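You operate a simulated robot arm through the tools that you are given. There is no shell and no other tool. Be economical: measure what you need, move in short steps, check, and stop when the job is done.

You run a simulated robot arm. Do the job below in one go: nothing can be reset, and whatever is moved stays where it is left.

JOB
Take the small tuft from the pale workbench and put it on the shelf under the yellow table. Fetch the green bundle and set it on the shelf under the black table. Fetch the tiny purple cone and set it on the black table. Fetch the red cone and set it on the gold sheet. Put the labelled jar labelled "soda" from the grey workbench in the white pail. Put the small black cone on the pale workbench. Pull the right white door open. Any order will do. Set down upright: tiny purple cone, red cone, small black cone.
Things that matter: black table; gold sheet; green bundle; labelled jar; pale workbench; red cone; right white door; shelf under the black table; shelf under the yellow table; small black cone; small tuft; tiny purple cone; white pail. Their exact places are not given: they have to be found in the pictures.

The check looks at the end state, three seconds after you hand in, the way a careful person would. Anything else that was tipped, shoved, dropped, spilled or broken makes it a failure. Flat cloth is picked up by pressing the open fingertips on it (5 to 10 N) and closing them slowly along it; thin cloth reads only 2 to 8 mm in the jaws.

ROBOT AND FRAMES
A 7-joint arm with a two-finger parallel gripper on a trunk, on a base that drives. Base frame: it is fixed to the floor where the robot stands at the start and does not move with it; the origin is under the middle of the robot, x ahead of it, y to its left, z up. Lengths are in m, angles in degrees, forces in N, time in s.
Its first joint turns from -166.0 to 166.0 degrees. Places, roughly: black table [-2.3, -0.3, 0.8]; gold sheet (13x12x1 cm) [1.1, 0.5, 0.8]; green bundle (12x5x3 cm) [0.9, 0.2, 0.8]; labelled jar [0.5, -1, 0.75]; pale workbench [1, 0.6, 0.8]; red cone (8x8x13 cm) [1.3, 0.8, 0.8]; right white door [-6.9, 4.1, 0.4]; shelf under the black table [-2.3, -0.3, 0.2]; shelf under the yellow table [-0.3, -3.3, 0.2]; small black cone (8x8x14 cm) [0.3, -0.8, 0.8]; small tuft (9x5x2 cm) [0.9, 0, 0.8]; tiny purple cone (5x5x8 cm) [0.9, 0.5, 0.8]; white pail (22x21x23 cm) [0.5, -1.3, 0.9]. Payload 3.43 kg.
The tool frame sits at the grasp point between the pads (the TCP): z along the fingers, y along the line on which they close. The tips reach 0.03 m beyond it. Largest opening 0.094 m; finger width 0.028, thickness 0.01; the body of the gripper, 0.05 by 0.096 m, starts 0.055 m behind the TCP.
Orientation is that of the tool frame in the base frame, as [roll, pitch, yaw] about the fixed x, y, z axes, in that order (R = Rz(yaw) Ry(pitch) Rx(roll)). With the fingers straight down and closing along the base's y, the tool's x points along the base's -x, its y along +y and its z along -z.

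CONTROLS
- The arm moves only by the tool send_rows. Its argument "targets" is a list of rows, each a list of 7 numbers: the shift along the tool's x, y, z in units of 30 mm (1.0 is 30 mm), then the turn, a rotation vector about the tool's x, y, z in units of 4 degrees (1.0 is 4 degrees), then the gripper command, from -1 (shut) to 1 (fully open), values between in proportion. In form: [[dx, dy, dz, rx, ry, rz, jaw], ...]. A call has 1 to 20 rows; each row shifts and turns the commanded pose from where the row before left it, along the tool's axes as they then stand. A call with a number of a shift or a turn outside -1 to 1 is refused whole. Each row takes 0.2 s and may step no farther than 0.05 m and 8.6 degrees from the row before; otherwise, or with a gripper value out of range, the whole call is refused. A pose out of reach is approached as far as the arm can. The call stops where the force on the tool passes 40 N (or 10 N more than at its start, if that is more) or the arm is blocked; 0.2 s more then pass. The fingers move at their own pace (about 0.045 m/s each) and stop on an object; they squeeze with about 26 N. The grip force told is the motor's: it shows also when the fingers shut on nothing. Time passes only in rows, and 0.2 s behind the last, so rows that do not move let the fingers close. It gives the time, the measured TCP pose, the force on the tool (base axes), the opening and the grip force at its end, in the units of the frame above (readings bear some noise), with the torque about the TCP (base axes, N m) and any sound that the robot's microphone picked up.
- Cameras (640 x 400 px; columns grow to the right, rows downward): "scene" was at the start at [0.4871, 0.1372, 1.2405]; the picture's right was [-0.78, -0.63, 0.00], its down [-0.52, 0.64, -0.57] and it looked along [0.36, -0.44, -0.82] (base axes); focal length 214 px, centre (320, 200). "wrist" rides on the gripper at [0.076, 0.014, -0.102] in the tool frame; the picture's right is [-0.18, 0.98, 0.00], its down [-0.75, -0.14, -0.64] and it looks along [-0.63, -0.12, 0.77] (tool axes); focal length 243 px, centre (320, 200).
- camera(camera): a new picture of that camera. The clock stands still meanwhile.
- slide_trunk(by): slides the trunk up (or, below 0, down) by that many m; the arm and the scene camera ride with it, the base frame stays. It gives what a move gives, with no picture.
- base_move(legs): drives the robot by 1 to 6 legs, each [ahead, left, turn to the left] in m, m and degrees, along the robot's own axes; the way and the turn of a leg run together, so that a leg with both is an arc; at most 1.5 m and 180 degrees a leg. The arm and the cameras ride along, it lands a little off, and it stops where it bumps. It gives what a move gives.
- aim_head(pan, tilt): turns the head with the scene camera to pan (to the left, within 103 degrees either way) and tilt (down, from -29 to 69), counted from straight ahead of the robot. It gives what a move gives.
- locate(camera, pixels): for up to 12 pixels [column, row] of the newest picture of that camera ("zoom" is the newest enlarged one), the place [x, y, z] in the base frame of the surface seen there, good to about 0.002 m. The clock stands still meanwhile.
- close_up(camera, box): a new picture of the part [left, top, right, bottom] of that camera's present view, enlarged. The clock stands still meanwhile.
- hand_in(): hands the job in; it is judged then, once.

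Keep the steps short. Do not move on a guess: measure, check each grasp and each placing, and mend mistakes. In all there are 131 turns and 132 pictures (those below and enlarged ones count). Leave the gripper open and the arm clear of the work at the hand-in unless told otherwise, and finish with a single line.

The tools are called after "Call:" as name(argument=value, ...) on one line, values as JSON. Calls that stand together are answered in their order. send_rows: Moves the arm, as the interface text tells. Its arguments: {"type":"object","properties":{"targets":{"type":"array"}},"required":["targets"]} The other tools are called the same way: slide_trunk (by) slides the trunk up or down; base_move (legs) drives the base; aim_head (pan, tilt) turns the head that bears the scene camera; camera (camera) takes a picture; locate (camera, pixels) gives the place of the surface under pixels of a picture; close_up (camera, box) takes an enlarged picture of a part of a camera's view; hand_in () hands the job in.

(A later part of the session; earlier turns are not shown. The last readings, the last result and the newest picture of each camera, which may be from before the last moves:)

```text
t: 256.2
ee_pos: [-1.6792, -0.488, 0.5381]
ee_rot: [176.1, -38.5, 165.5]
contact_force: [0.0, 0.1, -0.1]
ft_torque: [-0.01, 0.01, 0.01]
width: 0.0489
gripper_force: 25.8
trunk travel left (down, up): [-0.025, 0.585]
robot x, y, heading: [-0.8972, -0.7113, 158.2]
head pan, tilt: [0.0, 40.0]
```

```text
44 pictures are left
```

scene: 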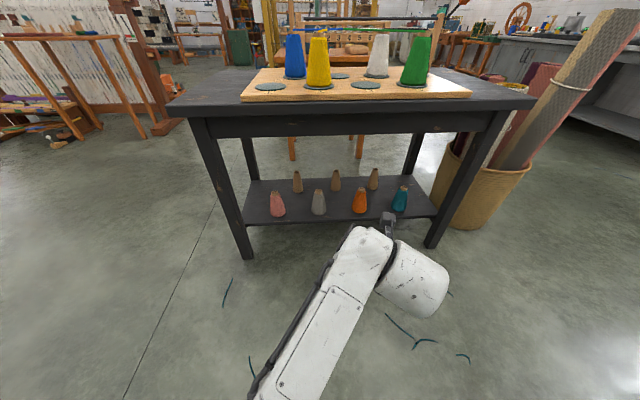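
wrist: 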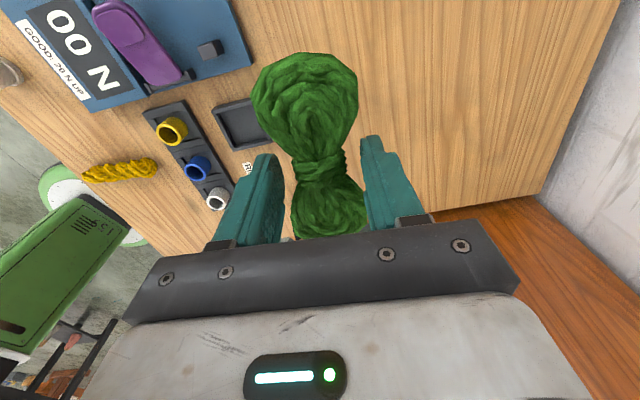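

The arm is in the needed posture. Lower to z≈0.31 and stretch a bit more.

Call:
send_rows(targets=[[-0.178, 0, 0.937, 0, 0, 0, -1], [-0.178, 0, 0.937, 0, 0, 0, -1], [-0.178, 0, 0.937, 0, 0, 0, -1], [-0.178, 0, 0.937, 0, 0, 0, -1], [-0.178, 0, 0.937, 0, 0, 0, -1], [-0.178, 0, 0.937, 0, 0, 0, -1], [-0.178, 0, 0.937, 0, 0, 0, -1], [-0.178, 0, 0.937, 0, 0, 0, -1], [-0.178, 0, 0.937, 0, 0, 0, -1]])

Call:
camera(camera="scene")

Call:
camera(camera="wrist")

```text
t: 258.2
ee_pos: [-1.7891, -0.4401, 0.3101]
ee_rot: [176.0, -38.5, 165.4]
contact_force: [0.7, -0.4, -0.7]
ft_torque: [-0.01, 0.01, 0.03]
width: 0.0487
gripper_force: 26.4
trunk travel left (down, up): [-0.025, 0.585]
robot x, y, heading: [-0.9008, -0.7145, 158.3]
head pan, tilt: [0.0, 40.0]
```

```text
43 pictures are left
```

scene: 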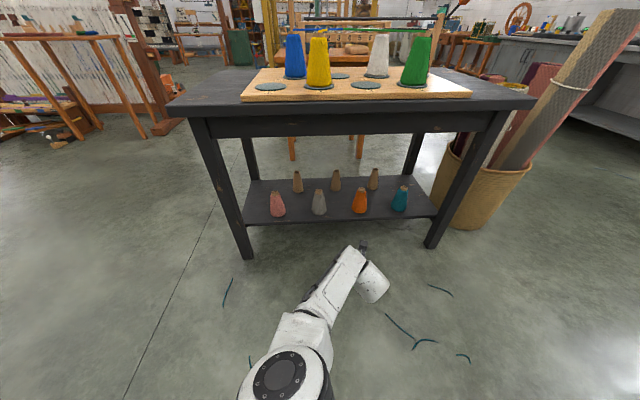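

```text
42 pictures are left
```

wrist: 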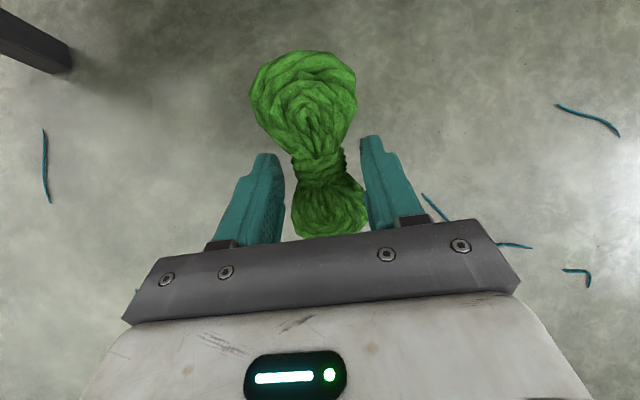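

Call:
locate(camera="scene", pixels=[[319, 212], [360, 210], [319, 193], [360, 190], [336, 190], [340, 222], [290, 370], [325, 325], [350, 108], [360, 250], [330, 300]])

```text
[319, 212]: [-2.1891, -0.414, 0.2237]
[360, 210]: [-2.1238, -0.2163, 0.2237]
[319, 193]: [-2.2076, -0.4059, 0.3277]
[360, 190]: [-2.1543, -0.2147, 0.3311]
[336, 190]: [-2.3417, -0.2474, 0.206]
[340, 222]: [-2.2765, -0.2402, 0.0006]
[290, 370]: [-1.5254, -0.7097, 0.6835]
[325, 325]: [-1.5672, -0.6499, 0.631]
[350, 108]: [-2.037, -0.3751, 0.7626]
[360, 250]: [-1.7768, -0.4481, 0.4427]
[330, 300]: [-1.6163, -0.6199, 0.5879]
```

Gap midpoint lies straight ahead (cones 13 cm tall). Drive 0.33 m in, then check with the wrist camera.

Call:
base_move(legs=[[0.33, 0.018, 0]])

Call:
camera(camera="wrist")

Call:
camera(camera="scene")

```text
t: 260.4
ee_pos: [-2.1063, -0.3327, 0.3097]
ee_rot: [176.0, -38.4, 165.4]
contact_force: [-0.2, 0.5, 0.3]
ft_torque: [0.01, 0.02, 0.0]
width: 0.0489
gripper_force: 25.6
trunk travel left (down, up): [-0.025, 0.585]
robot x, y, heading: [-1.2174, -0.6073, 158.2]
head pan, tilt: [0.0, 40.0]
```

```text
41 pictures are left
```

wrist: 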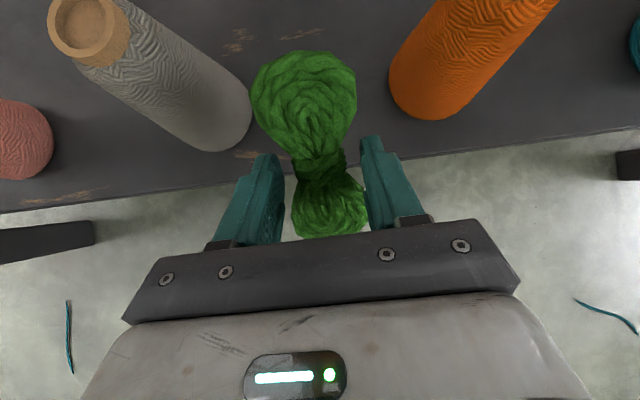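

```text
40 pictures are left
```

scene: 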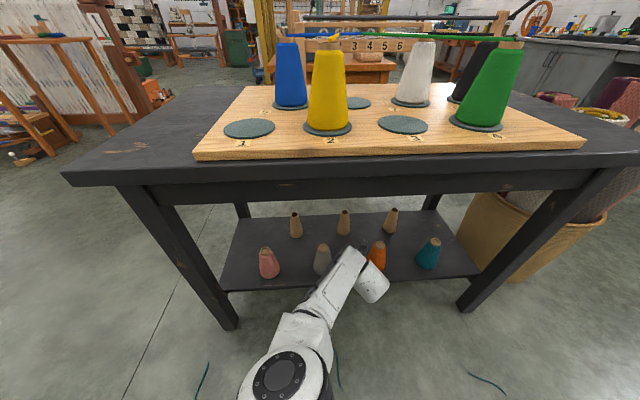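

Centred in the gap (grey base edge at px 250, orange at 390). Advance 6.5 cm more, then lower.

Call:
base_move(legs=[[0.065, 0.004, 0]])

Call:
camera(camera="wrist")

```text
t: 261.4
ee_pos: [-2.1686, -0.3137, 0.3102]
ee_rot: [176.0, -38.4, 165.4]
contact_force: [-0.8, 0.5, -0.8]
ft_torque: [0.01, 0.04, 0.03]
width: 0.0487
gripper_force: 26.2
trunk travel left (down, up): [-0.025, 0.585]
robot x, y, heading: [-1.2836, -0.5884, 158.2]
head pan, tilt: [0.0, 40.0]
```

```text
39 pictures are left
```

wrist: 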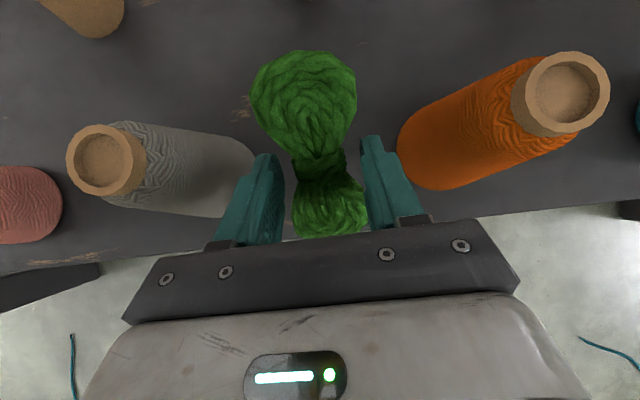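

Call:
locate(camera="wrist", pixels=[[246, 150], [400, 155], [236, 215], [440, 188], [110, 150], [575, 85], [320, 45], [330, 232]])

```text
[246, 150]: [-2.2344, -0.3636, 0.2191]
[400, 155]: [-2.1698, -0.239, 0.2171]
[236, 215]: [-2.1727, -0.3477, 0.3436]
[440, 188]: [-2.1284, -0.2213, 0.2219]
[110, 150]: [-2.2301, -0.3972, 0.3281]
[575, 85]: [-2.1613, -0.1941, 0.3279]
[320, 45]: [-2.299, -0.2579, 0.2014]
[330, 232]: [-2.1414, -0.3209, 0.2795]
```

Exactly centred: gap from -1.038 to -0.900 laterally, TCP at -0.970. Lower 42 mm.

Call:
send_rows(targets=[[-0.217, 0, 0.274, 0, 0, 0, -1], [-0.217, 0, 0.274, 0, 0, 0, -1], [-0.217, 0, 0.274, 0, 0, 0, -1], [-0.217, 0, 0.274, 0, 0, 0, -1], [0, 0, 0, 0, 0, 0, -1]])

Call:
camera(camera="wrist")

Call:
locate(camera="wrist", pixels=[[330, 232], [300, 90], [310, 140]])

```text
t: 262.6
ee_pos: [-2.1656, -0.3102, 0.2677]
ee_rot: [176.0, -38.3, 165.4]
contact_force: [0.6, 0.3, -0.6]
ft_torque: [0.0, 0.01, 0.0]
width: 0.0488
gripper_force: 25.9
trunk travel left (down, up): [-0.025, 0.585]
robot x, y, heading: [-1.2778, -0.5815, 158.1]
head pan, tilt: [0.0, 40.0]
```

```text
38 pictures are left
```

wrist: 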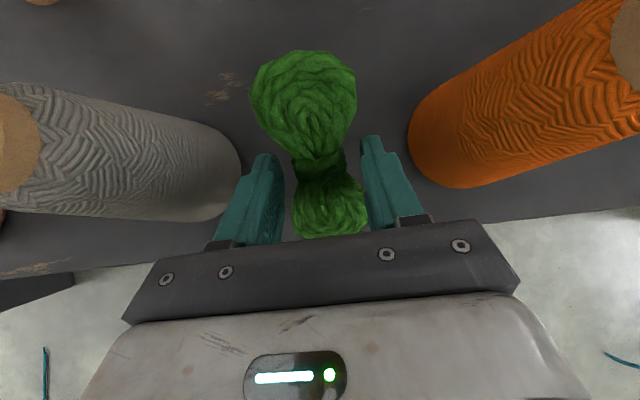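

```text
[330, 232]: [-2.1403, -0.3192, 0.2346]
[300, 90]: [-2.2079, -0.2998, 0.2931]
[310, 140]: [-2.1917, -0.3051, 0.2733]
```

Slide 2 cm deeper, release with limited opening, and withdraw along the tool axis.

Call:
send_rows(targets=[[0.26, 0, 0.2, 0, 0, 0, -1], [0.26, 0, 0.22, 0, 0, 0, -1], [0, 0, 0, 0, 0, 0, -1], [0, 0, 0, 0, 0, 0, 0.15], [0, 0, 0, 0, 0, 0, 0.3], [0, 0, 0, 0, 0, 0, 0.45], [0, 0, 0, 0, 0, 0, 0.45], [0, 0, -0.3, 0, 0, 0, 0.45], [0, 0, -0.6, 0, 0, 0, 0.45], [0, 0, -0.8, 0, 0, 0, 0.45], [0, 0, -0.8, 0, 0, 0, 0.45]])

Call:
camera(camera="wrist")

```text
t: 265.0
ee_pos: [-2.143, -0.3192, 0.3289]
ee_rot: [175.9, -38.5, 165.5]
contact_force: [0.4, 0.4, 0.3]
ft_torque: [0.04, -0.01, 0.01]
width: 0.0682
gripper_force: 0.0
trunk travel left (down, up): [-0.025, 0.585]
robot x, y, heading: [-1.2786, -0.583, 157.9]
head pan, tilt: [0.0, 40.0]
```

```text
37 pictures are left
```

wrist: 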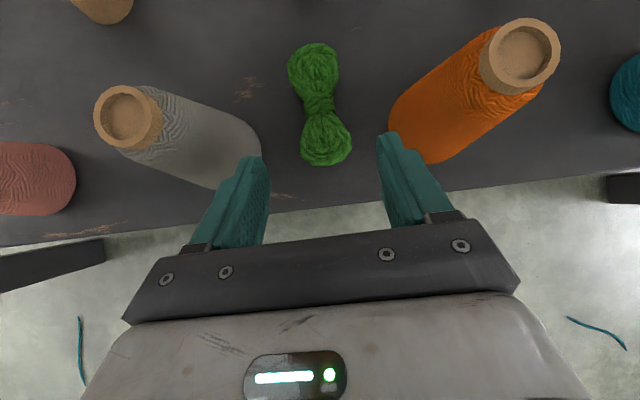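

The green bundle lies on the shelf between the cones. Back straight out, raise the trunk, un-tilt and turn the tool.

Call:
base_move(legs=[[-0.12, -0.008, 0], [-0.5, 0, 0]])

Call:
close_up(camera="scene", box=[220, 150, 460, 260])

Call:
slide_trunk(by=0.3)

Call:
send_rows(targets=[[0, 0, -0.6, 0, -1, 0, 1], [0, 0, -0.6, 0, -1, 0, 1], [0, 0, -0.6, 0, -1, 0, 1], [0, 0, -0.6, 0, -1, 0, 1], [0, 0, -0.6, 0, -1, 0, 1], [0, 0, -0.6, 0, -1, 0, 1], [0, 0, -0.6, 0, -1, 0, 1], [0, 0, -0.6, 0, -1, 0, 1], [0, 0, -0.6, 0, -1, 0, 1], [0, 0, -0.6, 0, -0.6, 0, 1], [0, 0, -1, 0, 0, -1, 1], [0, 0, -1, 0, 0, -1, 1], [0, 0, -1, 0, 0, -1, 1], [0, 0, -1, 0, 0, -1, 1], [0, 0, -1, 0, 0, -1, 1], [0, 0, -1, 0, 0, -1, 1], [0, 0, -1, 0, 0, -1, 1]])

```text
t: 268.8
ee_pos: [-1.5544, -0.5545, 0.3282]
ee_rot: [176.1, -38.4, 166.0]
contact_force: [-0.1, 0.1, 0.4]
ft_torque: [-0.01, 0.02, 0.03]
width: 0.0685
gripper_force: 0.2
trunk travel left (down, up): [-0.025, 0.585]
robot x, y, heading: [-0.6855, -0.8119, 158.7]
head pan, tilt: [0.0, 40.0]
```

```text
2.67 times, centred on (340, 205) of scene
```

zoom: 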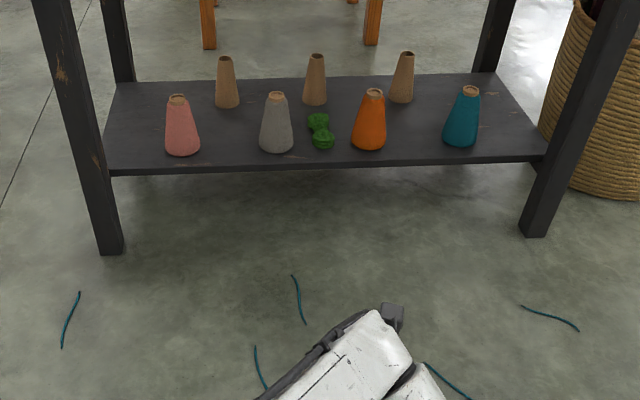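

```text
t: 271.8
ee_pos: [-1.5539, -0.5541, 0.6294]
ee_rot: [176.0, -38.4, 166.0]
contact_force: [0.3, 1.0, 0.2]
ft_torque: [-0.02, 0.0, 0.01]
width: 0.0683
gripper_force: 0.0
trunk travel left (down, up): [-0.325, 0.285]
robot x, y, heading: [-0.6876, -0.8104, 158.8]
head pan, tilt: [0.0, 40.0]
```

```text
t: 275.4
ee_pos: [-1.4992, -0.5902, 1.0021]
ee_rot: [177.3, 1.4, -168.4]
contact_force: [-0.4, 0.1, 0.0]
ft_torque: [0.01, -0.01, -0.02]
width: 0.0942
gripper_force: 0.1
trunk travel left (down, up): [-0.325, 0.285]
robot x, y, heading: [-0.6873, -0.8088, 158.8]
head pan, tilt: [0.0, 40.0]
```

Shelf contents all upright. Finish turning the tool, then turn the base round and drive to the bench near the purple cone.

Call:
send_rows(targets=[[0, 0, -0.3, 0, 0, -1, 1], [0, 0, -0.3, 0, 0, -1, 1], [0, 0, -0.3, 0, 0, -1, 1], [0, 0, -0.3, 0, 0, -1, 1], [0, 0, -0.3, 0, 0, -1, 1], [0, 0, -0.3, 0, 0, -1, 1], [0, 0, -0.3, 0, 0, -1, 1], [0, 0, -0.3, 0, 0, -1, 1], [0, 0, -0.3, 0, 0, -1, 1], [0, 0, 0, 0, 0, -1, 1], [0, 0, 0, 0, 0, -1, 1], [0, 0, 0, 0, 0, -1, 1], [0, 0, 0, 0, 0, -1, 1], [0, 0, 0, 0, 0, -1, 1], [0, 0, 0, 0, 0, -1, 1], [0, 0, 0, 0, 0, -1, 1]])

Call:
base_move(legs=[[0, 0, 90], [0, 0, 93], [0, 0.9, 0], [0, 0.9, 0], [0.27, 0, 0]])

Call:
camera(camera="wrist")

Call:
camera(camera="scene")

```text
t: 279.0
ee_pos: [-1.4964, -0.5905, 1.049]
ee_rot: [-176.4, 6.4, -104.2]
contact_force: [0.2, -0.6, 0.3]
ft_torque: [0.01, 0.0, -0.01]
width: 0.0942
gripper_force: 0.2
trunk travel left (down, up): [-0.325, 0.285]
robot x, y, heading: [-0.6874, -0.8106, 158.7]
head pan, tilt: [0.0, 40.0]
stopped in row 16: the arm was blocked; the commanded pose is now the measured one
```

```text
t: 297.4
ee_pos: [0.9138, 0.638, 1.0502]
ee_rot: [-176.3, 6.4, 79.1]
contact_force: [-0.3, 0.2, -0.1]
ft_torque: [-0.02, -0.02, 0.07]
width: 0.094
gripper_force: 0.1
trunk travel left (down, up): [-0.325, 0.285]
robot x, y, heading: [0.0908, 0.8117, -17.9]
head pan, tilt: [0.0, 40.0]
```

```text
35 pictures are left
```

wrist: 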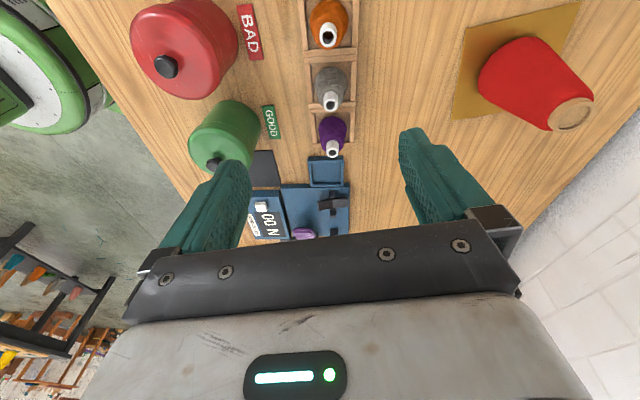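

```text
34 pictures are left
```

scene: 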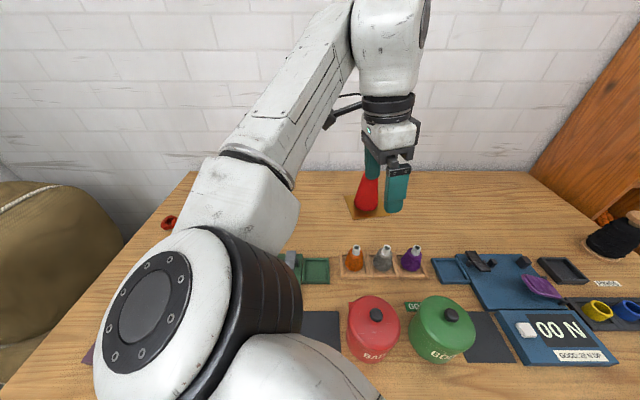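

Purple cone at (333,140) with a white tip; the tool is nearly across the rack already. Level the tool, turn to yaw 72, and measure.

Call:
send_rows(targets=[[0, 0, 0, 0, 0, 0.9, 1], [0, 0, 0, 0, 0, 0.9, 1], [0, 0, 0, -0.46, 0.8, 0, 1], [0, 0, 0, -0.46, 0.8, 0, 1], [0, 0, 0, 0, 0, 0, 1]])

Call:
camera(camera="wrist")

Call:
close_up(camera="scene", box=[330, 225, 450, 295])

```text
t: 298.6
ee_pos: [0.9122, 0.6363, 1.0432]
ee_rot: [179.5, 1.1, 71.6]
contact_force: [0.5, 0.0, -0.5]
ft_torque: [0.01, -0.01, 0.03]
width: 0.0939
gripper_force: 0.0
trunk travel left (down, up): [-0.325, 0.285]
robot x, y, heading: [0.0943, 0.8087, -18.1]
head pan, tilt: [0.0, 40.0]
```

```text
33 pictures are left
```

wrist: 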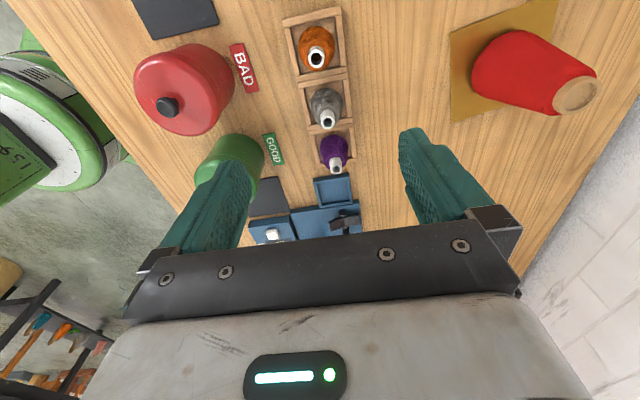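

```text
5.33 times, centred on (390, 260) of scene
```

zoom: 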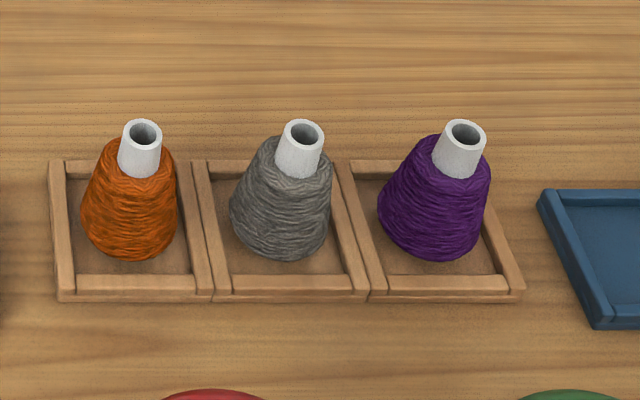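

Call:
locate(camera="zoom", pixels=[[463, 133], [447, 150], [478, 155], [457, 172], [435, 250], [430, 205], [475, 205], [500, 285], [360, 230]])

Call:
locate(camera="wrist", pixels=[[335, 167], [329, 165], [341, 165], [335, 150], [322, 145], [347, 142], [332, 133]])

```text
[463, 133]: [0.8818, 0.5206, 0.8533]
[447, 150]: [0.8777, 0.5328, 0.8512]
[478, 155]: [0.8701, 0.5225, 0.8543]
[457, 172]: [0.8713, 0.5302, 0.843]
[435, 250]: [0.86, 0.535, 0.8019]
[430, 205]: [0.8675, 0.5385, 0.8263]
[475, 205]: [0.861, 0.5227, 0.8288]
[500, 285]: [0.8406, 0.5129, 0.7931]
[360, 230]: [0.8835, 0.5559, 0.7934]
```

```text
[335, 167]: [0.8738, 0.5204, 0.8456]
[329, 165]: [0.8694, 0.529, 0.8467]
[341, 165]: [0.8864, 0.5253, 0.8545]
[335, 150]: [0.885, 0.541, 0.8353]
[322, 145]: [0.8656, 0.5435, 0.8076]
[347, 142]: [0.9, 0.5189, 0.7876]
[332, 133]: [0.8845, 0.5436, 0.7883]
```

Tube centre (0.878,0.526), top 0.86. Move above with a moderate opening, and check.

Call:
send_rows(targets=[[-0.767, 0.017, 0, 0, 0, 0, 0.4], [-0.767, 0.017, 0, 0, 0, 0, 0.4], [-0.767, 0.017, 0, 0, 0, 0, 0.4], [-0.767, 0.017, 0, 0, 0, 0, 0.4], [-0.767, 0.017, 0, 0, 0, 0, 0.4], [0, 0, 0.9, 0, 0, 0, 0.4], [0, 0, 0.9, 0, 0, 0, 0.4], [0, 0, 0.9, 0, 0, 0, 0.4], [0, 0, 0.9, 0, 0, 0, 0.4]])

Call:
camera(camera="wrist")

Call:
locate(camera="wrist", pixels=[[320, 110], [320, 100], [330, 115], [310, 115], [320, 125]])

```text
t: 300.6
ee_pos: [0.882, 0.5253, 0.9431]
ee_rot: [179.0, 0.5, 71.8]
contact_force: [0.4, -0.5, 0.0]
ft_torque: [0.0, 0.01, 0.0]
width: 0.0659
gripper_force: 0.2
trunk travel left (down, up): [-0.325, 0.285]
robot x, y, heading: [0.092, 0.8094, -18.2]
head pan, tilt: [0.0, 40.0]
```

```text
31 pictures are left
```

wrist: 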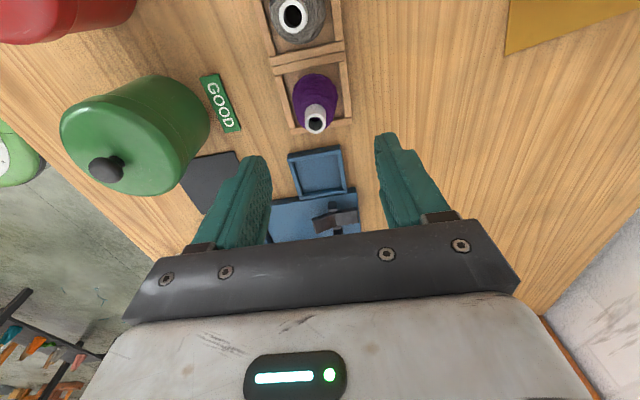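

```text
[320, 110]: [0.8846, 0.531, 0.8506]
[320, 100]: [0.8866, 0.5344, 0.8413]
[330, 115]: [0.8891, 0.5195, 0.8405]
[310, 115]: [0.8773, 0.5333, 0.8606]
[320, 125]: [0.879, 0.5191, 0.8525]
```

Centred. Lower to z 0.832 and close.

Call:
send_rows(targets=[[0, -0.08, 0.9, 0, 0, 0, 0.4], [0, 0, 0.9, 0, 0, 0, 0.4], [0, 0, 0.9, 0, 0, 0, 0.4], [0, 0, 0.6, 0, 0, 0, 0.4], [0, 0, 0.4, 0, 0, 0, 0.4], [0, 0, 0, 0, 0, 0, 0], [0, 0, 0, 0, 0, 0, -0.3], [0, 0, 0, 0, 0, 0, -1], [0, 0, 0, 0, 0, 0, -1], [0, 0, 0, 0, 0, 0, -1]])

Call:
send_rows(targets=[[0, 0, -0.4, 0, 0, 0, -1], [0, 0, -0.6, 0, 0, 0, -1], [0, 0, -0.8, 0, 0, 0, -1], [0, 0, -0.9, 0, 0, 0, -1], [0, 0, -0.9, 0, 0, 0, -1]])

Call:
camera(camera="wrist")

```text
t: 302.8
ee_pos: [0.8808, 0.5255, 0.8308]
ee_rot: [178.9, 0.4, 71.7]
contact_force: [-0.2, -0.1, -0.3]
ft_torque: [-0.02, -0.02, -0.02]
width: 0.0387
gripper_force: 26.0
trunk travel left (down, up): [-0.325, 0.285]
robot x, y, heading: [0.0951, 0.8101, -18.2]
head pan, tilt: [0.0, 40.0]
```

```text
t: 304.0
ee_pos: [0.8784, 0.5275, 0.9401]
ee_rot: [179.1, 0.5, 71.6]
contact_force: [-0.3, 0.1, -1.1]
ft_torque: [0.01, -0.02, 0.0]
width: 0.0388
gripper_force: 25.8
trunk travel left (down, up): [-0.325, 0.285]
robot x, y, heading: [0.0923, 0.8098, -18.1]
head pan, tilt: [0.0, 40.0]
```

```text
30 pictures are left
```

wrist: 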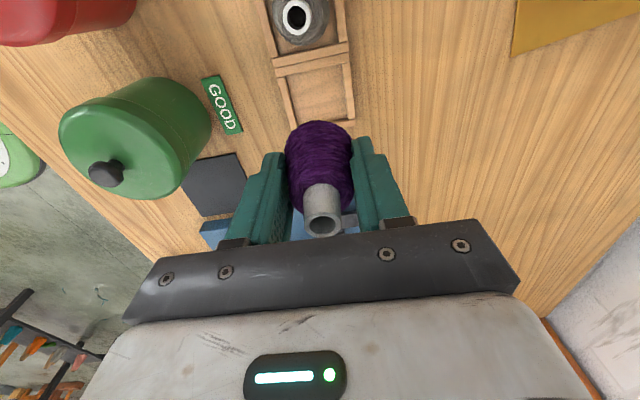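

Held (38.8 mm, no slip). Raise to z≈1.1, then back away, turn around and go toward the black table's left end.

Call:
send_rows(targets=[[0, 0, -1, 0, 0, 0, -1], [0, 0, -1, 0, 0, 0, -1], [0, 0, -1, 0, 0, 0, -1], [0, 0, -1, 0, 0, 0, -1], [0, 0, -1, 0, 0, 0, -1]])

Call:
base_move(legs=[[-0.45, 0, 0], [0, -1.2, 0], [0, 0, -90], [0, 0, -90], [0, 0.99, 0], [0.3, 0, 0]])

Call:
aim_head(pan=0, tilt=45)

Call:
camera(camera="scene")

Call:
camera(camera="wrist")

```text
t: 305.2
ee_pos: [0.8756, 0.5292, 1.0895]
ee_rot: [179.1, 0.5, 71.8]
contact_force: [0.5, -0.4, -0.2]
ft_torque: [0.02, -0.02, -0.01]
width: 0.0389
gripper_force: 25.7
trunk travel left (down, up): [-0.325, 0.285]
robot x, y, heading: [0.0959, 0.8071, -18.2]
head pan, tilt: [0.0, 40.0]
```

```text
t: 327.6
ee_pos: [-2.0845, -0.7756, 1.0905]
ee_rot: [179.0, 0.4, -108.2]
contact_force: [-0.3, 0.8, -0.9]
ft_torque: [-0.02, -0.02, 0.01]
width: 0.0385
gripper_force: 25.4
trunk travel left (down, up): [-0.325, 0.285]
robot x, y, heading: [-1.2993, -1.0579, 162.0]
head pan, tilt: [0.0, 40.0]
```

```text
t: 328.3
ee_pos: [-2.0823, -0.7759, 1.0914]
ee_rot: [179.0, 0.4, -108.2]
contact_force: [0.1, -0.5, -0.9]
ft_torque: [0.05, 0.02, -0.01]
width: 0.0382
gripper_force: 26.2
trunk travel left (down, up): [-0.325, 0.285]
robot x, y, heading: [-1.2938, -1.0577, 162.2]
head pan, tilt: [0.0, 45.0]
```

```text
29 pictures are left
```

scene: 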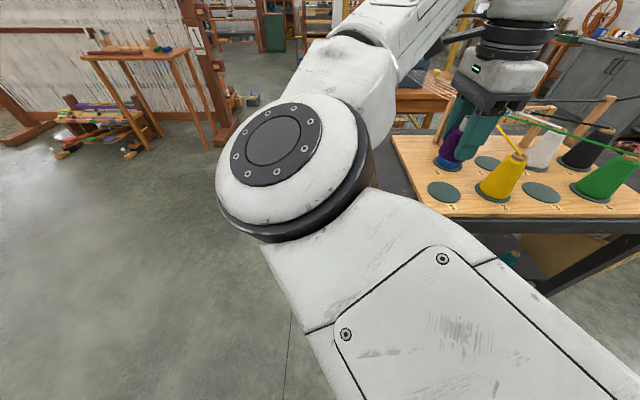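

```text
28 pictures are left
```

wrist: 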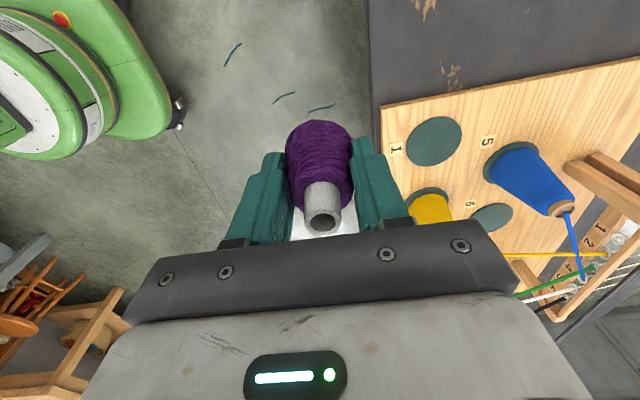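

The left strip of the black table is at upper right of the wrist view. Measure it.

Call:
locate(camera="wrist", pixels=[[372, 60], [380, 105], [480, 40], [560, 30], [480, 85], [600, 68], [400, 8], [540, 60], [436, 140], [520, 165]])

```text
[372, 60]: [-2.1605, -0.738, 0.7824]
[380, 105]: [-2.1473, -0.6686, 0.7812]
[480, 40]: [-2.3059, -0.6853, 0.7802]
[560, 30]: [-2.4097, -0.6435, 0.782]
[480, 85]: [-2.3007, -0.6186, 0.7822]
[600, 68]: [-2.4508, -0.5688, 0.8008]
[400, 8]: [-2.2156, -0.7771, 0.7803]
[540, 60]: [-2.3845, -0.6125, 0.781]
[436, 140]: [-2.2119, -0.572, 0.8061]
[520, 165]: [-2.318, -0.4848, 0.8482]
```

Free strip centre at (-2.31,-0.70), z 0.780. Drive 0.235 m straight ahead and verify.

Call:
base_move(legs=[[0.235, 0, 0]])

Call:
camera(camera="wrist")

```text
t: 330.0
ee_pos: [-2.3118, -0.7016, 1.0908]
ee_rot: [178.9, 0.4, -108.1]
contact_force: [-0.2, 0.5, 0.0]
ft_torque: [0.01, -0.01, -0.02]
width: 0.0385
gripper_force: 26.4
trunk travel left (down, up): [-0.325, 0.285]
robot x, y, heading: [-1.5267, -0.9793, 162.2]
head pan, tilt: [0.0, 45.0]
```

```text
27 pictures are left
```

wrist: 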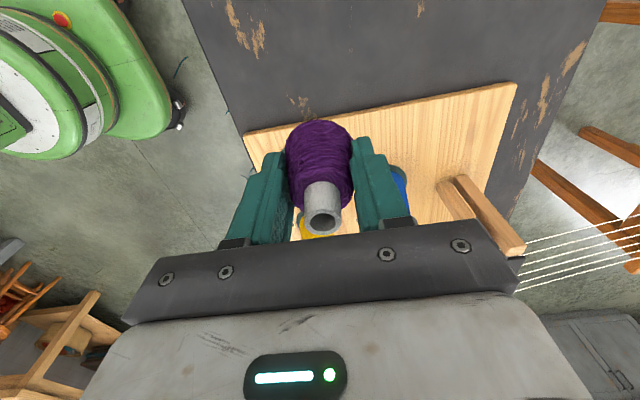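

Straight below is free table surface, ≥0.09 m from the board edge. Lower to near contact.

Call:
send_rows(targets=[[0, 0, 0.9, 0, 0, 0, -1], [0, 0, 0.9, 0, 0, 0, -1], [0, 0, 0.9, 0, 0, 0, -1], [0, 0, 0.9, 0, 0, 0, -1], [0, 0, 0.9, 0, 0, 0, -1], [0, 0, 0.9, 0, 0, 0, -1], [0, 0, 0.9, 0, 0, 0, -1], [0, 0, 0.9, 0, 0, 0, -1]])

Call:
camera(camera="wrist")

```text
t: 331.8
ee_pos: [-2.3155, -0.6987, 0.8744]
ee_rot: [179.1, 0.4, -108.2]
contact_force: [-0.9, -0.1, -0.9]
ft_torque: [0.06, -0.03, 0.0]
width: 0.0384
gripper_force: 25.8
trunk travel left (down, up): [-0.325, 0.285]
robot x, y, heading: [-1.5273, -0.9838, 162.1]
head pan, tilt: [0.0, 45.0]
```

```text
26 pictures are left
```

wrist: 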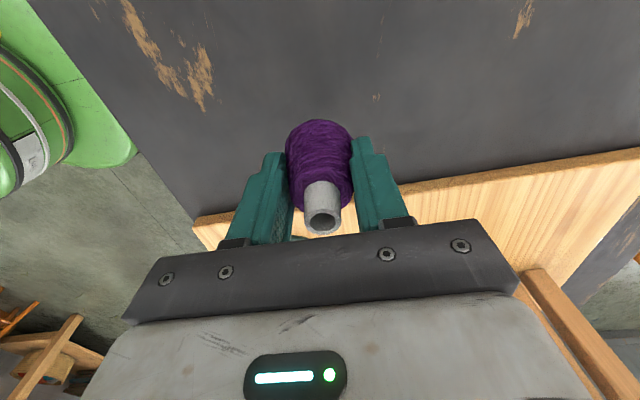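

Call:
send_rows(targets=[[0, 0, 0.6, 0, 0, 0, -1], [0, 0, 0.5, 0, 0, 0, -1], [0, 0, 0.2, 0, 0, 0, -1], [0, 0, 0.1, 0, 0, 0, -1], [0, 0, 0.06, 0, 0, 0, -1], [0, 0, 0.06, 0, 0, 0, -1], [0, 0, 0, 0, 0, 0, -1]])

```text
t: 333.4
ee_pos: [-2.3143, -0.6973, 0.8291]
ee_rot: [179.1, 0.4, -108.2]
contact_force: [-0.4, -0.5, -0.5]
ft_torque: [-0.01, 0.01, -0.01]
width: 0.0381
gripper_force: 25.7
trunk travel left (down, up): [-0.325, 0.285]
robot x, y, heading: [-1.5272, -0.982, 162.1]
head pan, tilt: [0.0, 45.0]
```

Call:
send_rows(targets=[[0, 0, 0.06, 0, 0, 0, -1], [0, 0, 0.05, 0, 0, 0, -1], [0, 0, 0, 0, 0, 0, -1]])

```text
t: 334.2
ee_pos: [-2.3142, -0.6979, 0.8277]
ee_rot: [178.9, 0.5, -108.2]
contact_force: [-1.4, -1.0, 15.4]
ft_torque: [-0.04, 0.06, 0.0]
width: 0.0382
gripper_force: 25.5
trunk travel left (down, up): [-0.325, 0.285]
robot x, y, heading: [-1.5259, -0.9805, 162.4]
head pan, tilt: [0.0, 45.0]
```

Contact. Open moderately and rise.

Call:
send_rows(targets=[[0, 0, -0.04, 0, 0, 0, -1], [0, 0, 0, 0, 0, 0, 0], [0, 0, 0, 0, 0, 0, 0.2], [0, 0, 0, 0, 0, 0, 0.4], [0, 0, 0, 0, 0, 0, 0.4], [0, 0, -0.3, 0, 0, 0, 0.4], [0, 0, -0.8, 0, 0, 0, 0.4], [0, 0, -1, 0, 0, 0, 0.4], [0, 0, -1, 0, 0, 0, 0.4], [0, 0, -1, 0, 0, 0, 0.4], [0, 0, -1, 0, 0, 0, 0.4], [0, 0, -1, 0, 0, 0, 0.4], [0, 0, -1, 0, 0, 0, 0.4], [0, 0, -1, 0, 0, 0, 0.4]])

Call:
camera(camera="wrist")

```text
t: 337.2
ee_pos: [-2.3118, -0.7005, 1.0695]
ee_rot: [179.2, 0.4, -108.1]
contact_force: [-0.1, -0.1, 0.3]
ft_torque: [-0.01, 0.01, 0.03]
width: 0.0656
gripper_force: 0.1
trunk travel left (down, up): [-0.325, 0.285]
robot x, y, heading: [-1.5254, -0.9839, 162.0]
head pan, tilt: [0.0, 45.0]
```

```text
25 pictures are left
```

wrist: 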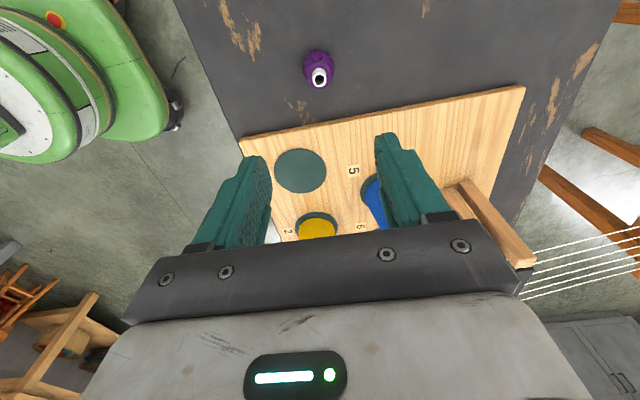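

Purple cone stands upright on the black table. Now the door: back away and look toward (-6.9,4.1).

Call:
base_move(legs=[[-0.5, 0, 0]])

Call:
aim_head(pan=-50, tilt=12)

Call:
camera(camera="scene")

```text
t: 340.2
ee_pos: [-1.8406, -0.852, 1.0695]
ee_rot: [179.0, 0.4, -108.3]
contact_force: [0.2, 1.0, 0.3]
ft_torque: [0.04, 0.0, 0.0]
width: 0.0658
gripper_force: 0.1
trunk travel left (down, up): [-0.325, 0.285]
robot x, y, heading: [-1.0531, -1.1329, 162.0]
head pan, tilt: [0.0, 45.0]
```

```text
t: 341.4
ee_pos: [-1.8394, -0.8508, 1.069]
ee_rot: [179.0, 0.4, -108.3]
contact_force: [-0.2, 0.3, 0.4]
ft_torque: [0.01, -0.02, 0.02]
width: 0.0658
gripper_force: 0.0
trunk travel left (down, up): [-0.325, 0.285]
robot x, y, heading: [-1.0549, -1.133, 162.0]
head pan, tilt: [-50.0, 12.0]
```

```text
24 pictures are left
```

scene: 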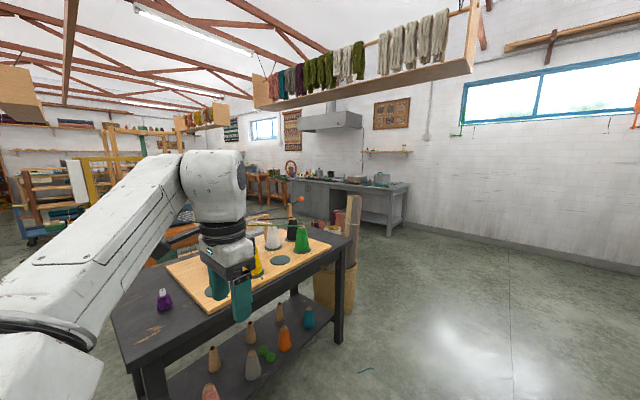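

Call:
locate(camera="scene", pixels=[[388, 234], [335, 205], [300, 200], [265, 195], [405, 185], [290, 182], [360, 250], [262, 130], [245, 175], [560, 290], [345, 300]])

Call:
close_up(camera="scene", box=[230, 110, 430, 240])

```text
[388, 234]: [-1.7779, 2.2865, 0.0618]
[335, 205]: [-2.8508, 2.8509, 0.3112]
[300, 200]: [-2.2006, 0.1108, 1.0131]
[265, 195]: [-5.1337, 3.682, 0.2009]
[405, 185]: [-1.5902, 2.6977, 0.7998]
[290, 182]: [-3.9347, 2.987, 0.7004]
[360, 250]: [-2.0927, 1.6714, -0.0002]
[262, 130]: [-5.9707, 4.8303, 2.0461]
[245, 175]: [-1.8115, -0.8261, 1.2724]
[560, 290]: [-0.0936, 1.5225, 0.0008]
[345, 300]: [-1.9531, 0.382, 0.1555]
```

```text
3.08 times, centred on (330, 175) of scene
```

zoom: 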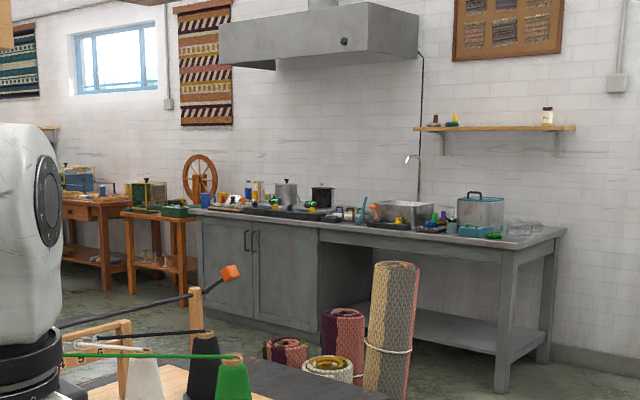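

The cabinets' fronts lie along the right wall (e≈1.62–1.76). I go right into the aisle and look down it.

Call:
base_move(legs=[[0, -1.1, 0], [0, -1.05, 0]])

Call:
aim_head(pan=-22, tilt=15)

Call:
camera(camera="scene")

```text
t: 352.0
ee_pos: [-1.1443, 1.2005, 1.0691]
ee_rot: [179.0, 0.4, -109.6]
contact_force: [0.0, -0.2, -0.3]
ft_torque: [0.01, 0.03, -0.02]
width: 0.0659
gripper_force: 0.0
trunk travel left (down, up): [-0.325, 0.285]
robot x, y, heading: [-0.3648, 0.8944, 161.0]
head pan, tilt: [-50.0, 12.0]
```

```text
t: 352.9
ee_pos: [-1.1438, 1.1992, 1.0701]
ee_rot: [179.1, 0.3, -109.7]
contact_force: [0.3, 0.7, -0.7]
ft_torque: [0.03, -0.03, -0.02]
width: 0.0658
gripper_force: 0.0
trunk travel left (down, up): [-0.325, 0.285]
robot x, y, heading: [-0.3652, 0.8993, 160.4]
head pan, tilt: [-22.0, 15.0]
```

```text
22 pictures are left
```

scene: 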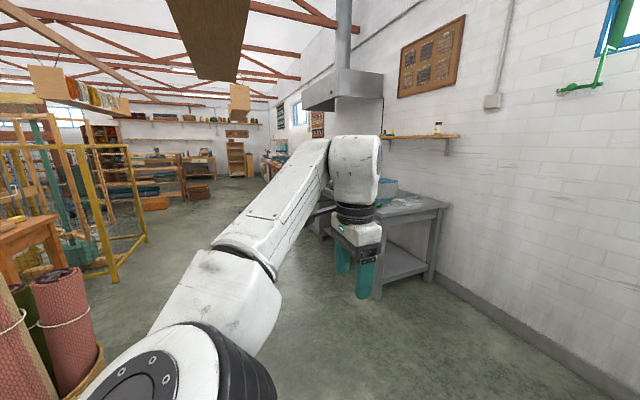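

The aisle is clear. Drive 3 m ahead and look again.

Call:
base_move(legs=[[1.5, 0, 0.5], [1.5, 0, 1]])

Call:
camera(camera="scene")

```text
t: 367.3
ee_pos: [-3.9957, 2.1095, 1.0691]
ee_rot: [178.9, 0.3, -107.5]
contact_force: [-0.1, 0.5, 0.3]
ft_torque: [0.02, 0.02, 0.05]
width: 0.0661
gripper_force: 0.0
trunk travel left (down, up): [-0.325, 0.285]
robot x, y, heading: [-3.2076, 1.8388, 162.8]
head pan, tilt: [-22.0, 15.0]
```

```text
21 pictures are left
```

scene: 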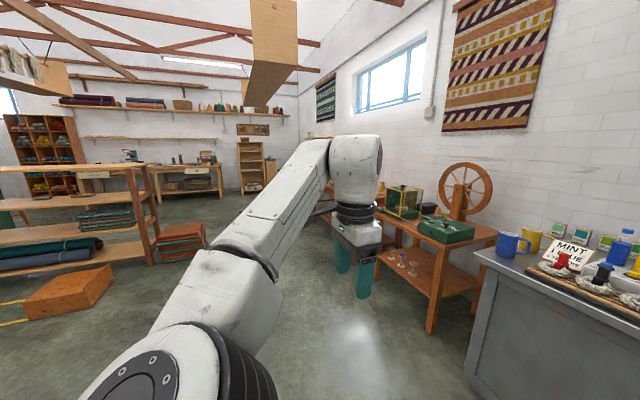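

Still clear. Drive 2.4 m more.

Call:
base_move(legs=[[1.2, 0, 0], [1.2, 0, 0]])

Call:
camera(camera="scene")

```text
t: 379.3
ee_pos: [-6.3573, 2.7623, 1.0691]
ee_rot: [179.1, 0.4, -105.4]
contact_force: [-0.1, 0.5, 0.0]
ft_torque: [0.0, -0.03, 0.0]
width: 0.0657
gripper_force: 0.1
trunk travel left (down, up): [-0.325, 0.285]
robot x, y, heading: [-5.5602, 2.5178, 165.1]
head pan, tilt: [-22.0, 15.0]
```

```text
20 pictures are left
```

scene: 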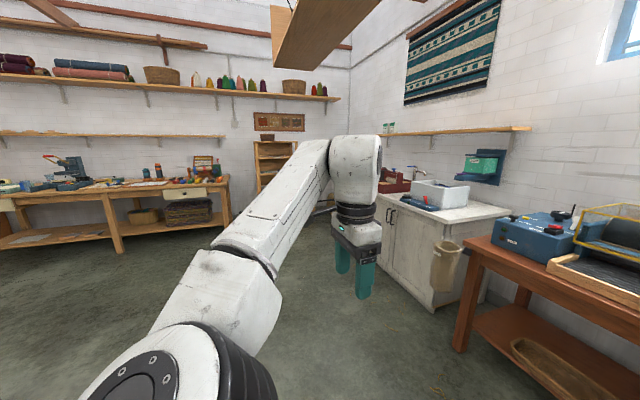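

The white cabinet with two doors is at (405,250). Close-up and measure handles.

Call:
close_up(camera="scene", box=[360, 170, 520, 320])

Call:
locate(camera="scene", pixels=[[385, 215], [391, 222], [397, 228], [410, 250], [428, 300], [385, 270], [440, 230], [395, 210], [495, 210], [455, 265], [425, 240]])

```text
2.67 times, centred on (440, 245) of scene
```

zoom: 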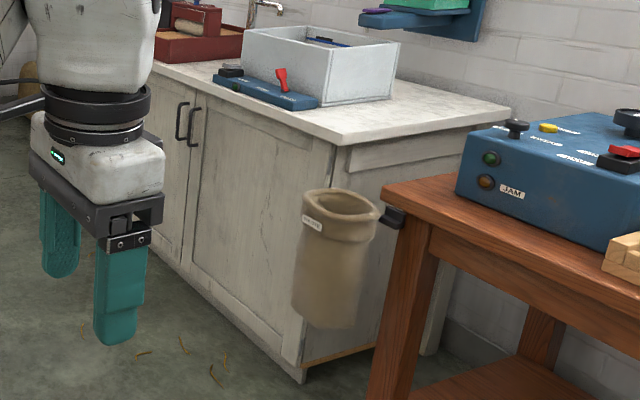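

```text
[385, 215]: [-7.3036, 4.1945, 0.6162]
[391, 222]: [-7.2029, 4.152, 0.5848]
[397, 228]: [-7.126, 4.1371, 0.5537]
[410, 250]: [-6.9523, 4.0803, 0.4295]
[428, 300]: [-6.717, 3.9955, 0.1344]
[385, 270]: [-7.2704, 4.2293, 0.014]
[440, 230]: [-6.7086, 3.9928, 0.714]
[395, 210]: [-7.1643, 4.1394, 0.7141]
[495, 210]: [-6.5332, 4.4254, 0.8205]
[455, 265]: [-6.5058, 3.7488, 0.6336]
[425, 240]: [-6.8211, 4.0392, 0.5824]
```

Right door: hinge near (-6.70,3.99), vertical handle near (-7.15,4.13), z≈0.55–0.65. First prepare the arm here in free space: turn tool (camera up-forward), lower, tilt.

Call:
send_rows(targets=[[0, 0, 0.4, 0, 0, 1, 0.6], [0, 0, 0.4, 0, 0, 1, 0.6], [0, 0, 0.4, 0, 0, 1, 0.6], [0, 0, 0.4, 0, 0, 1, 0.6], [0, 0, 0.4, 0, 0, 1, 0.6], [0, 0, 0.4, 0, 0, 1, 0.6], [0, 0, 0.4, 0, 0, 1, 0.6], [0, 0, 0.4, 0, 0, 1, 0.6], [0, 0, 0.4, 0, 0, 1, 0.6], [0, 0, 0.4, 0, 0, 1, 0.6], [0, 0, 0.4, 0, 0, 1, 0.6], [0, 0, 0.4, 0, 0, 1, 0.6], [0, 0, 0.4, 0, 0, 1, 0.6], [0, 0, 0.4, 0, 0, 1, 0.6], [0, 0, 0.4, 0, 0, 1, 0.6], [0, 0, 0.4, 0, 0, 1, 0.6], [0, 0, 0.4, 0, 0, 1, 0.6], [0, 0, 0.4, 0, 0, 1, 0.6], [0, 0, 0.4, 0, 0, 1, 0.6], [0, 0, 0.4, 0, 0, 1, 0.6]])

Call:
send_rows(targets=[[0, 0, 0.3, 0, 1, 0.5, 0.6], [0, 0, 0.3, 0, 1, 0.5, 0.6], [0, 0, 0.3, 0, 1, 0.5, 0.6], [0, 0, 0.3, 0, 1, 0.5, 0.6], [0, 0, 0, 0, 1, 0, 0.6], [0, 0, 0, 0, 1, 0, 0.6], [0, 0, 0, 0, 1, 0, 0.6], [0, 0, 0, 0, 1, 0, 0.6], [0, 0, 0, 0, 1, 0, 0.6], [0, 0, 0, 0, 1, 0, 0.6], [0, 0, 0, 0, 1, 0, 0.6], [0, 0, 0, 0, 1, 0, 0.6], [0, 0, 0, 0, 1, 0, 0.6], [0, 0, 0, 0, 1, 0, 0.6], [0, 0, 0, 0, 1, 0, 0.6]])

```text
t: 383.5
ee_pos: [-6.3623, 2.7663, 0.8281]
ee_rot: [179.5, -0.8, 174.5]
contact_force: [-0.2, 0.0, -0.7]
ft_torque: [-0.01, 0.02, -0.01]
width: 0.0753
gripper_force: 0.0
trunk travel left (down, up): [-0.325, 0.285]
robot x, y, heading: [-5.5612, 2.5214, 165.2]
head pan, tilt: [-22.0, 15.0]
```

```text
t: 386.7
ee_pos: [-6.3657, 2.7662, 0.7938]
ee_rot: [-178.8, -61.0, 165.6]
contact_force: [0.6, -0.2, -0.3]
ft_torque: [-0.02, -0.01, -0.03]
width: 0.075
gripper_force: 0.1
trunk travel left (down, up): [-0.325, 0.285]
robot x, y, heading: [-5.5606, 2.5192, 165.0]
head pan, tilt: [-22.0, 15.0]
```

Tool now tilted 61° straight ahead. Lower the trunk 0.19 m and drive round to face the cabinet.

Call:
slide_trunk(by=-0.19)

Call:
base_move(legs=[[0, 0.29, 0], [0, 0, -93], [0, 1.0, 0], [0, 0.95, 0]])

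Call:
camera(camera="wrist")

Call:
aim_head(pan=0, tilt=30)

Call:
camera(camera="scene")

```text
t: 388.8
ee_pos: [-6.3647, 2.7663, 0.6037]
ee_rot: [-178.7, -61.0, 165.5]
contact_force: [-0.6, -0.4, 0.2]
ft_torque: [-0.01, -0.02, 0.04]
width: 0.0752
gripper_force: 0.0
trunk travel left (down, up): [-0.135, 0.475]
robot x, y, heading: [-5.5591, 2.5181, 165.0]
head pan, tilt: [-22.0, 15.0]
```

```text
t: 397.7
ee_pos: [-5.9807, 3.2492, 0.6029]
ee_rot: [-178.7, -60.9, 80.4]
contact_force: [0.3, 0.3, 0.7]
ft_torque: [-0.03, 0.01, 0.0]
width: 0.0752
gripper_force: 0.0
trunk travel left (down, up): [-0.135, 0.475]
robot x, y, heading: [-6.1594, 2.4265, 79.8]
head pan, tilt: [-22.0, 15.0]
stopped in leg 3: the robot was blocked; the commanded pose is now the measured one
```

```text
18 pictures are left
```

wrist: 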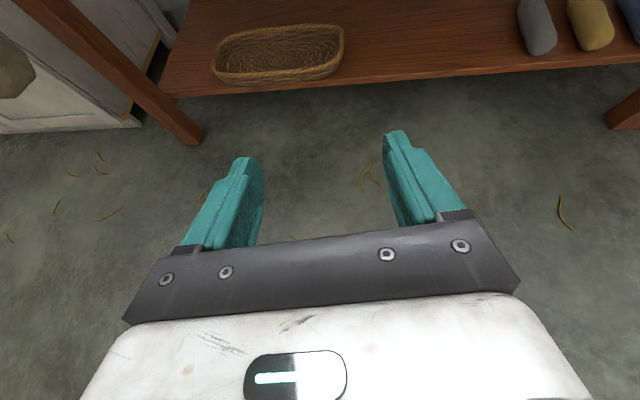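

```text
t: 398.6
ee_pos: [-5.9818, 3.2484, 0.6036]
ee_rot: [-178.7, -60.9, 80.5]
contact_force: [-0.4, 0.6, -0.2]
ft_torque: [-0.01, 0.03, 0.01]
width: 0.0753
gripper_force: 0.1
trunk travel left (down, up): [-0.135, 0.475]
robot x, y, heading: [-6.1604, 2.4231, 79.8]
head pan, tilt: [0.0, 30.0]
```

```text
17 pictures are left
```

scene: 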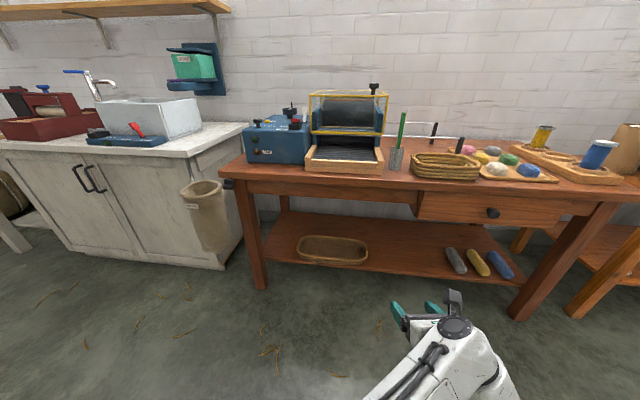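

Blocked by something on the left; look there.

Call:
aim_head(pan=85, tilt=40)

Call:
camera(camera="scene")

```text
t: 400.1
ee_pos: [-5.9813, 3.2485, 0.6026]
ee_rot: [-178.8, -60.8, 80.4]
contact_force: [0.6, 0.0, 0.6]
ft_torque: [-0.01, 0.04, 0.0]
width: 0.0754
gripper_force: 0.0
trunk travel left (down, up): [-0.135, 0.475]
robot x, y, heading: [-6.1576, 2.424, 79.8]
head pan, tilt: [85.0, 40.0]
```

```text
16 pictures are left
```

scene: 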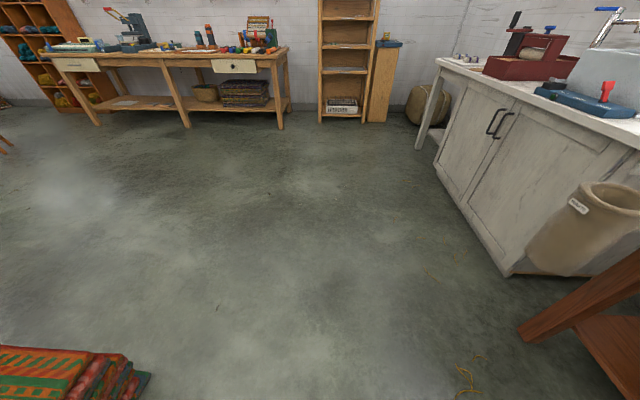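

A pile of rugs at the lower left blocks the base. Measure it.

Call:
locate(camera="scene", pixels=[[130, 368], [148, 375], [90, 352], [20, 350], [120, 395], [503, 118], [492, 122], [500, 245], [490, 100], [510, 112], [506, 130], [440, 150]])

Call:
close_up(camera="scene", box=[440, 80, 620, 280])

```text
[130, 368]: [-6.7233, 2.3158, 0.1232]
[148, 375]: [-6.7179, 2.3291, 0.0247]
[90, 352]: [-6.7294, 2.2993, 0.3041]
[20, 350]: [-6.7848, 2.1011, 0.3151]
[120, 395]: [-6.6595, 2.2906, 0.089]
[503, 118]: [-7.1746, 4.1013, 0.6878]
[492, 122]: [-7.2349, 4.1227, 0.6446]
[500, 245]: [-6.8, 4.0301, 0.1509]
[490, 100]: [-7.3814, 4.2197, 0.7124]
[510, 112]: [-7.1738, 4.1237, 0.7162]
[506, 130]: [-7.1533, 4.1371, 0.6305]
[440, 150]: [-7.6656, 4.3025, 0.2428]
```

```text
2.00 times, centred on (530, 180) of scene
```

zoom: 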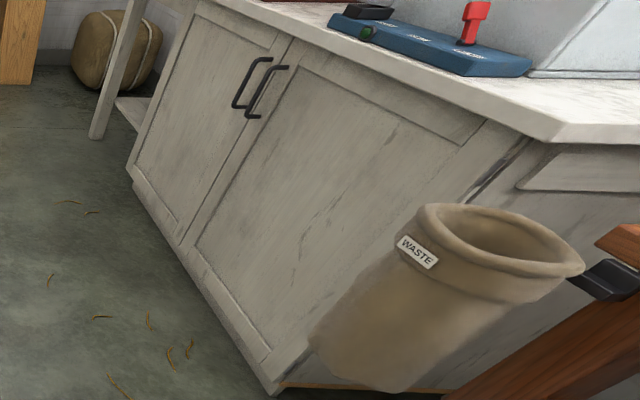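

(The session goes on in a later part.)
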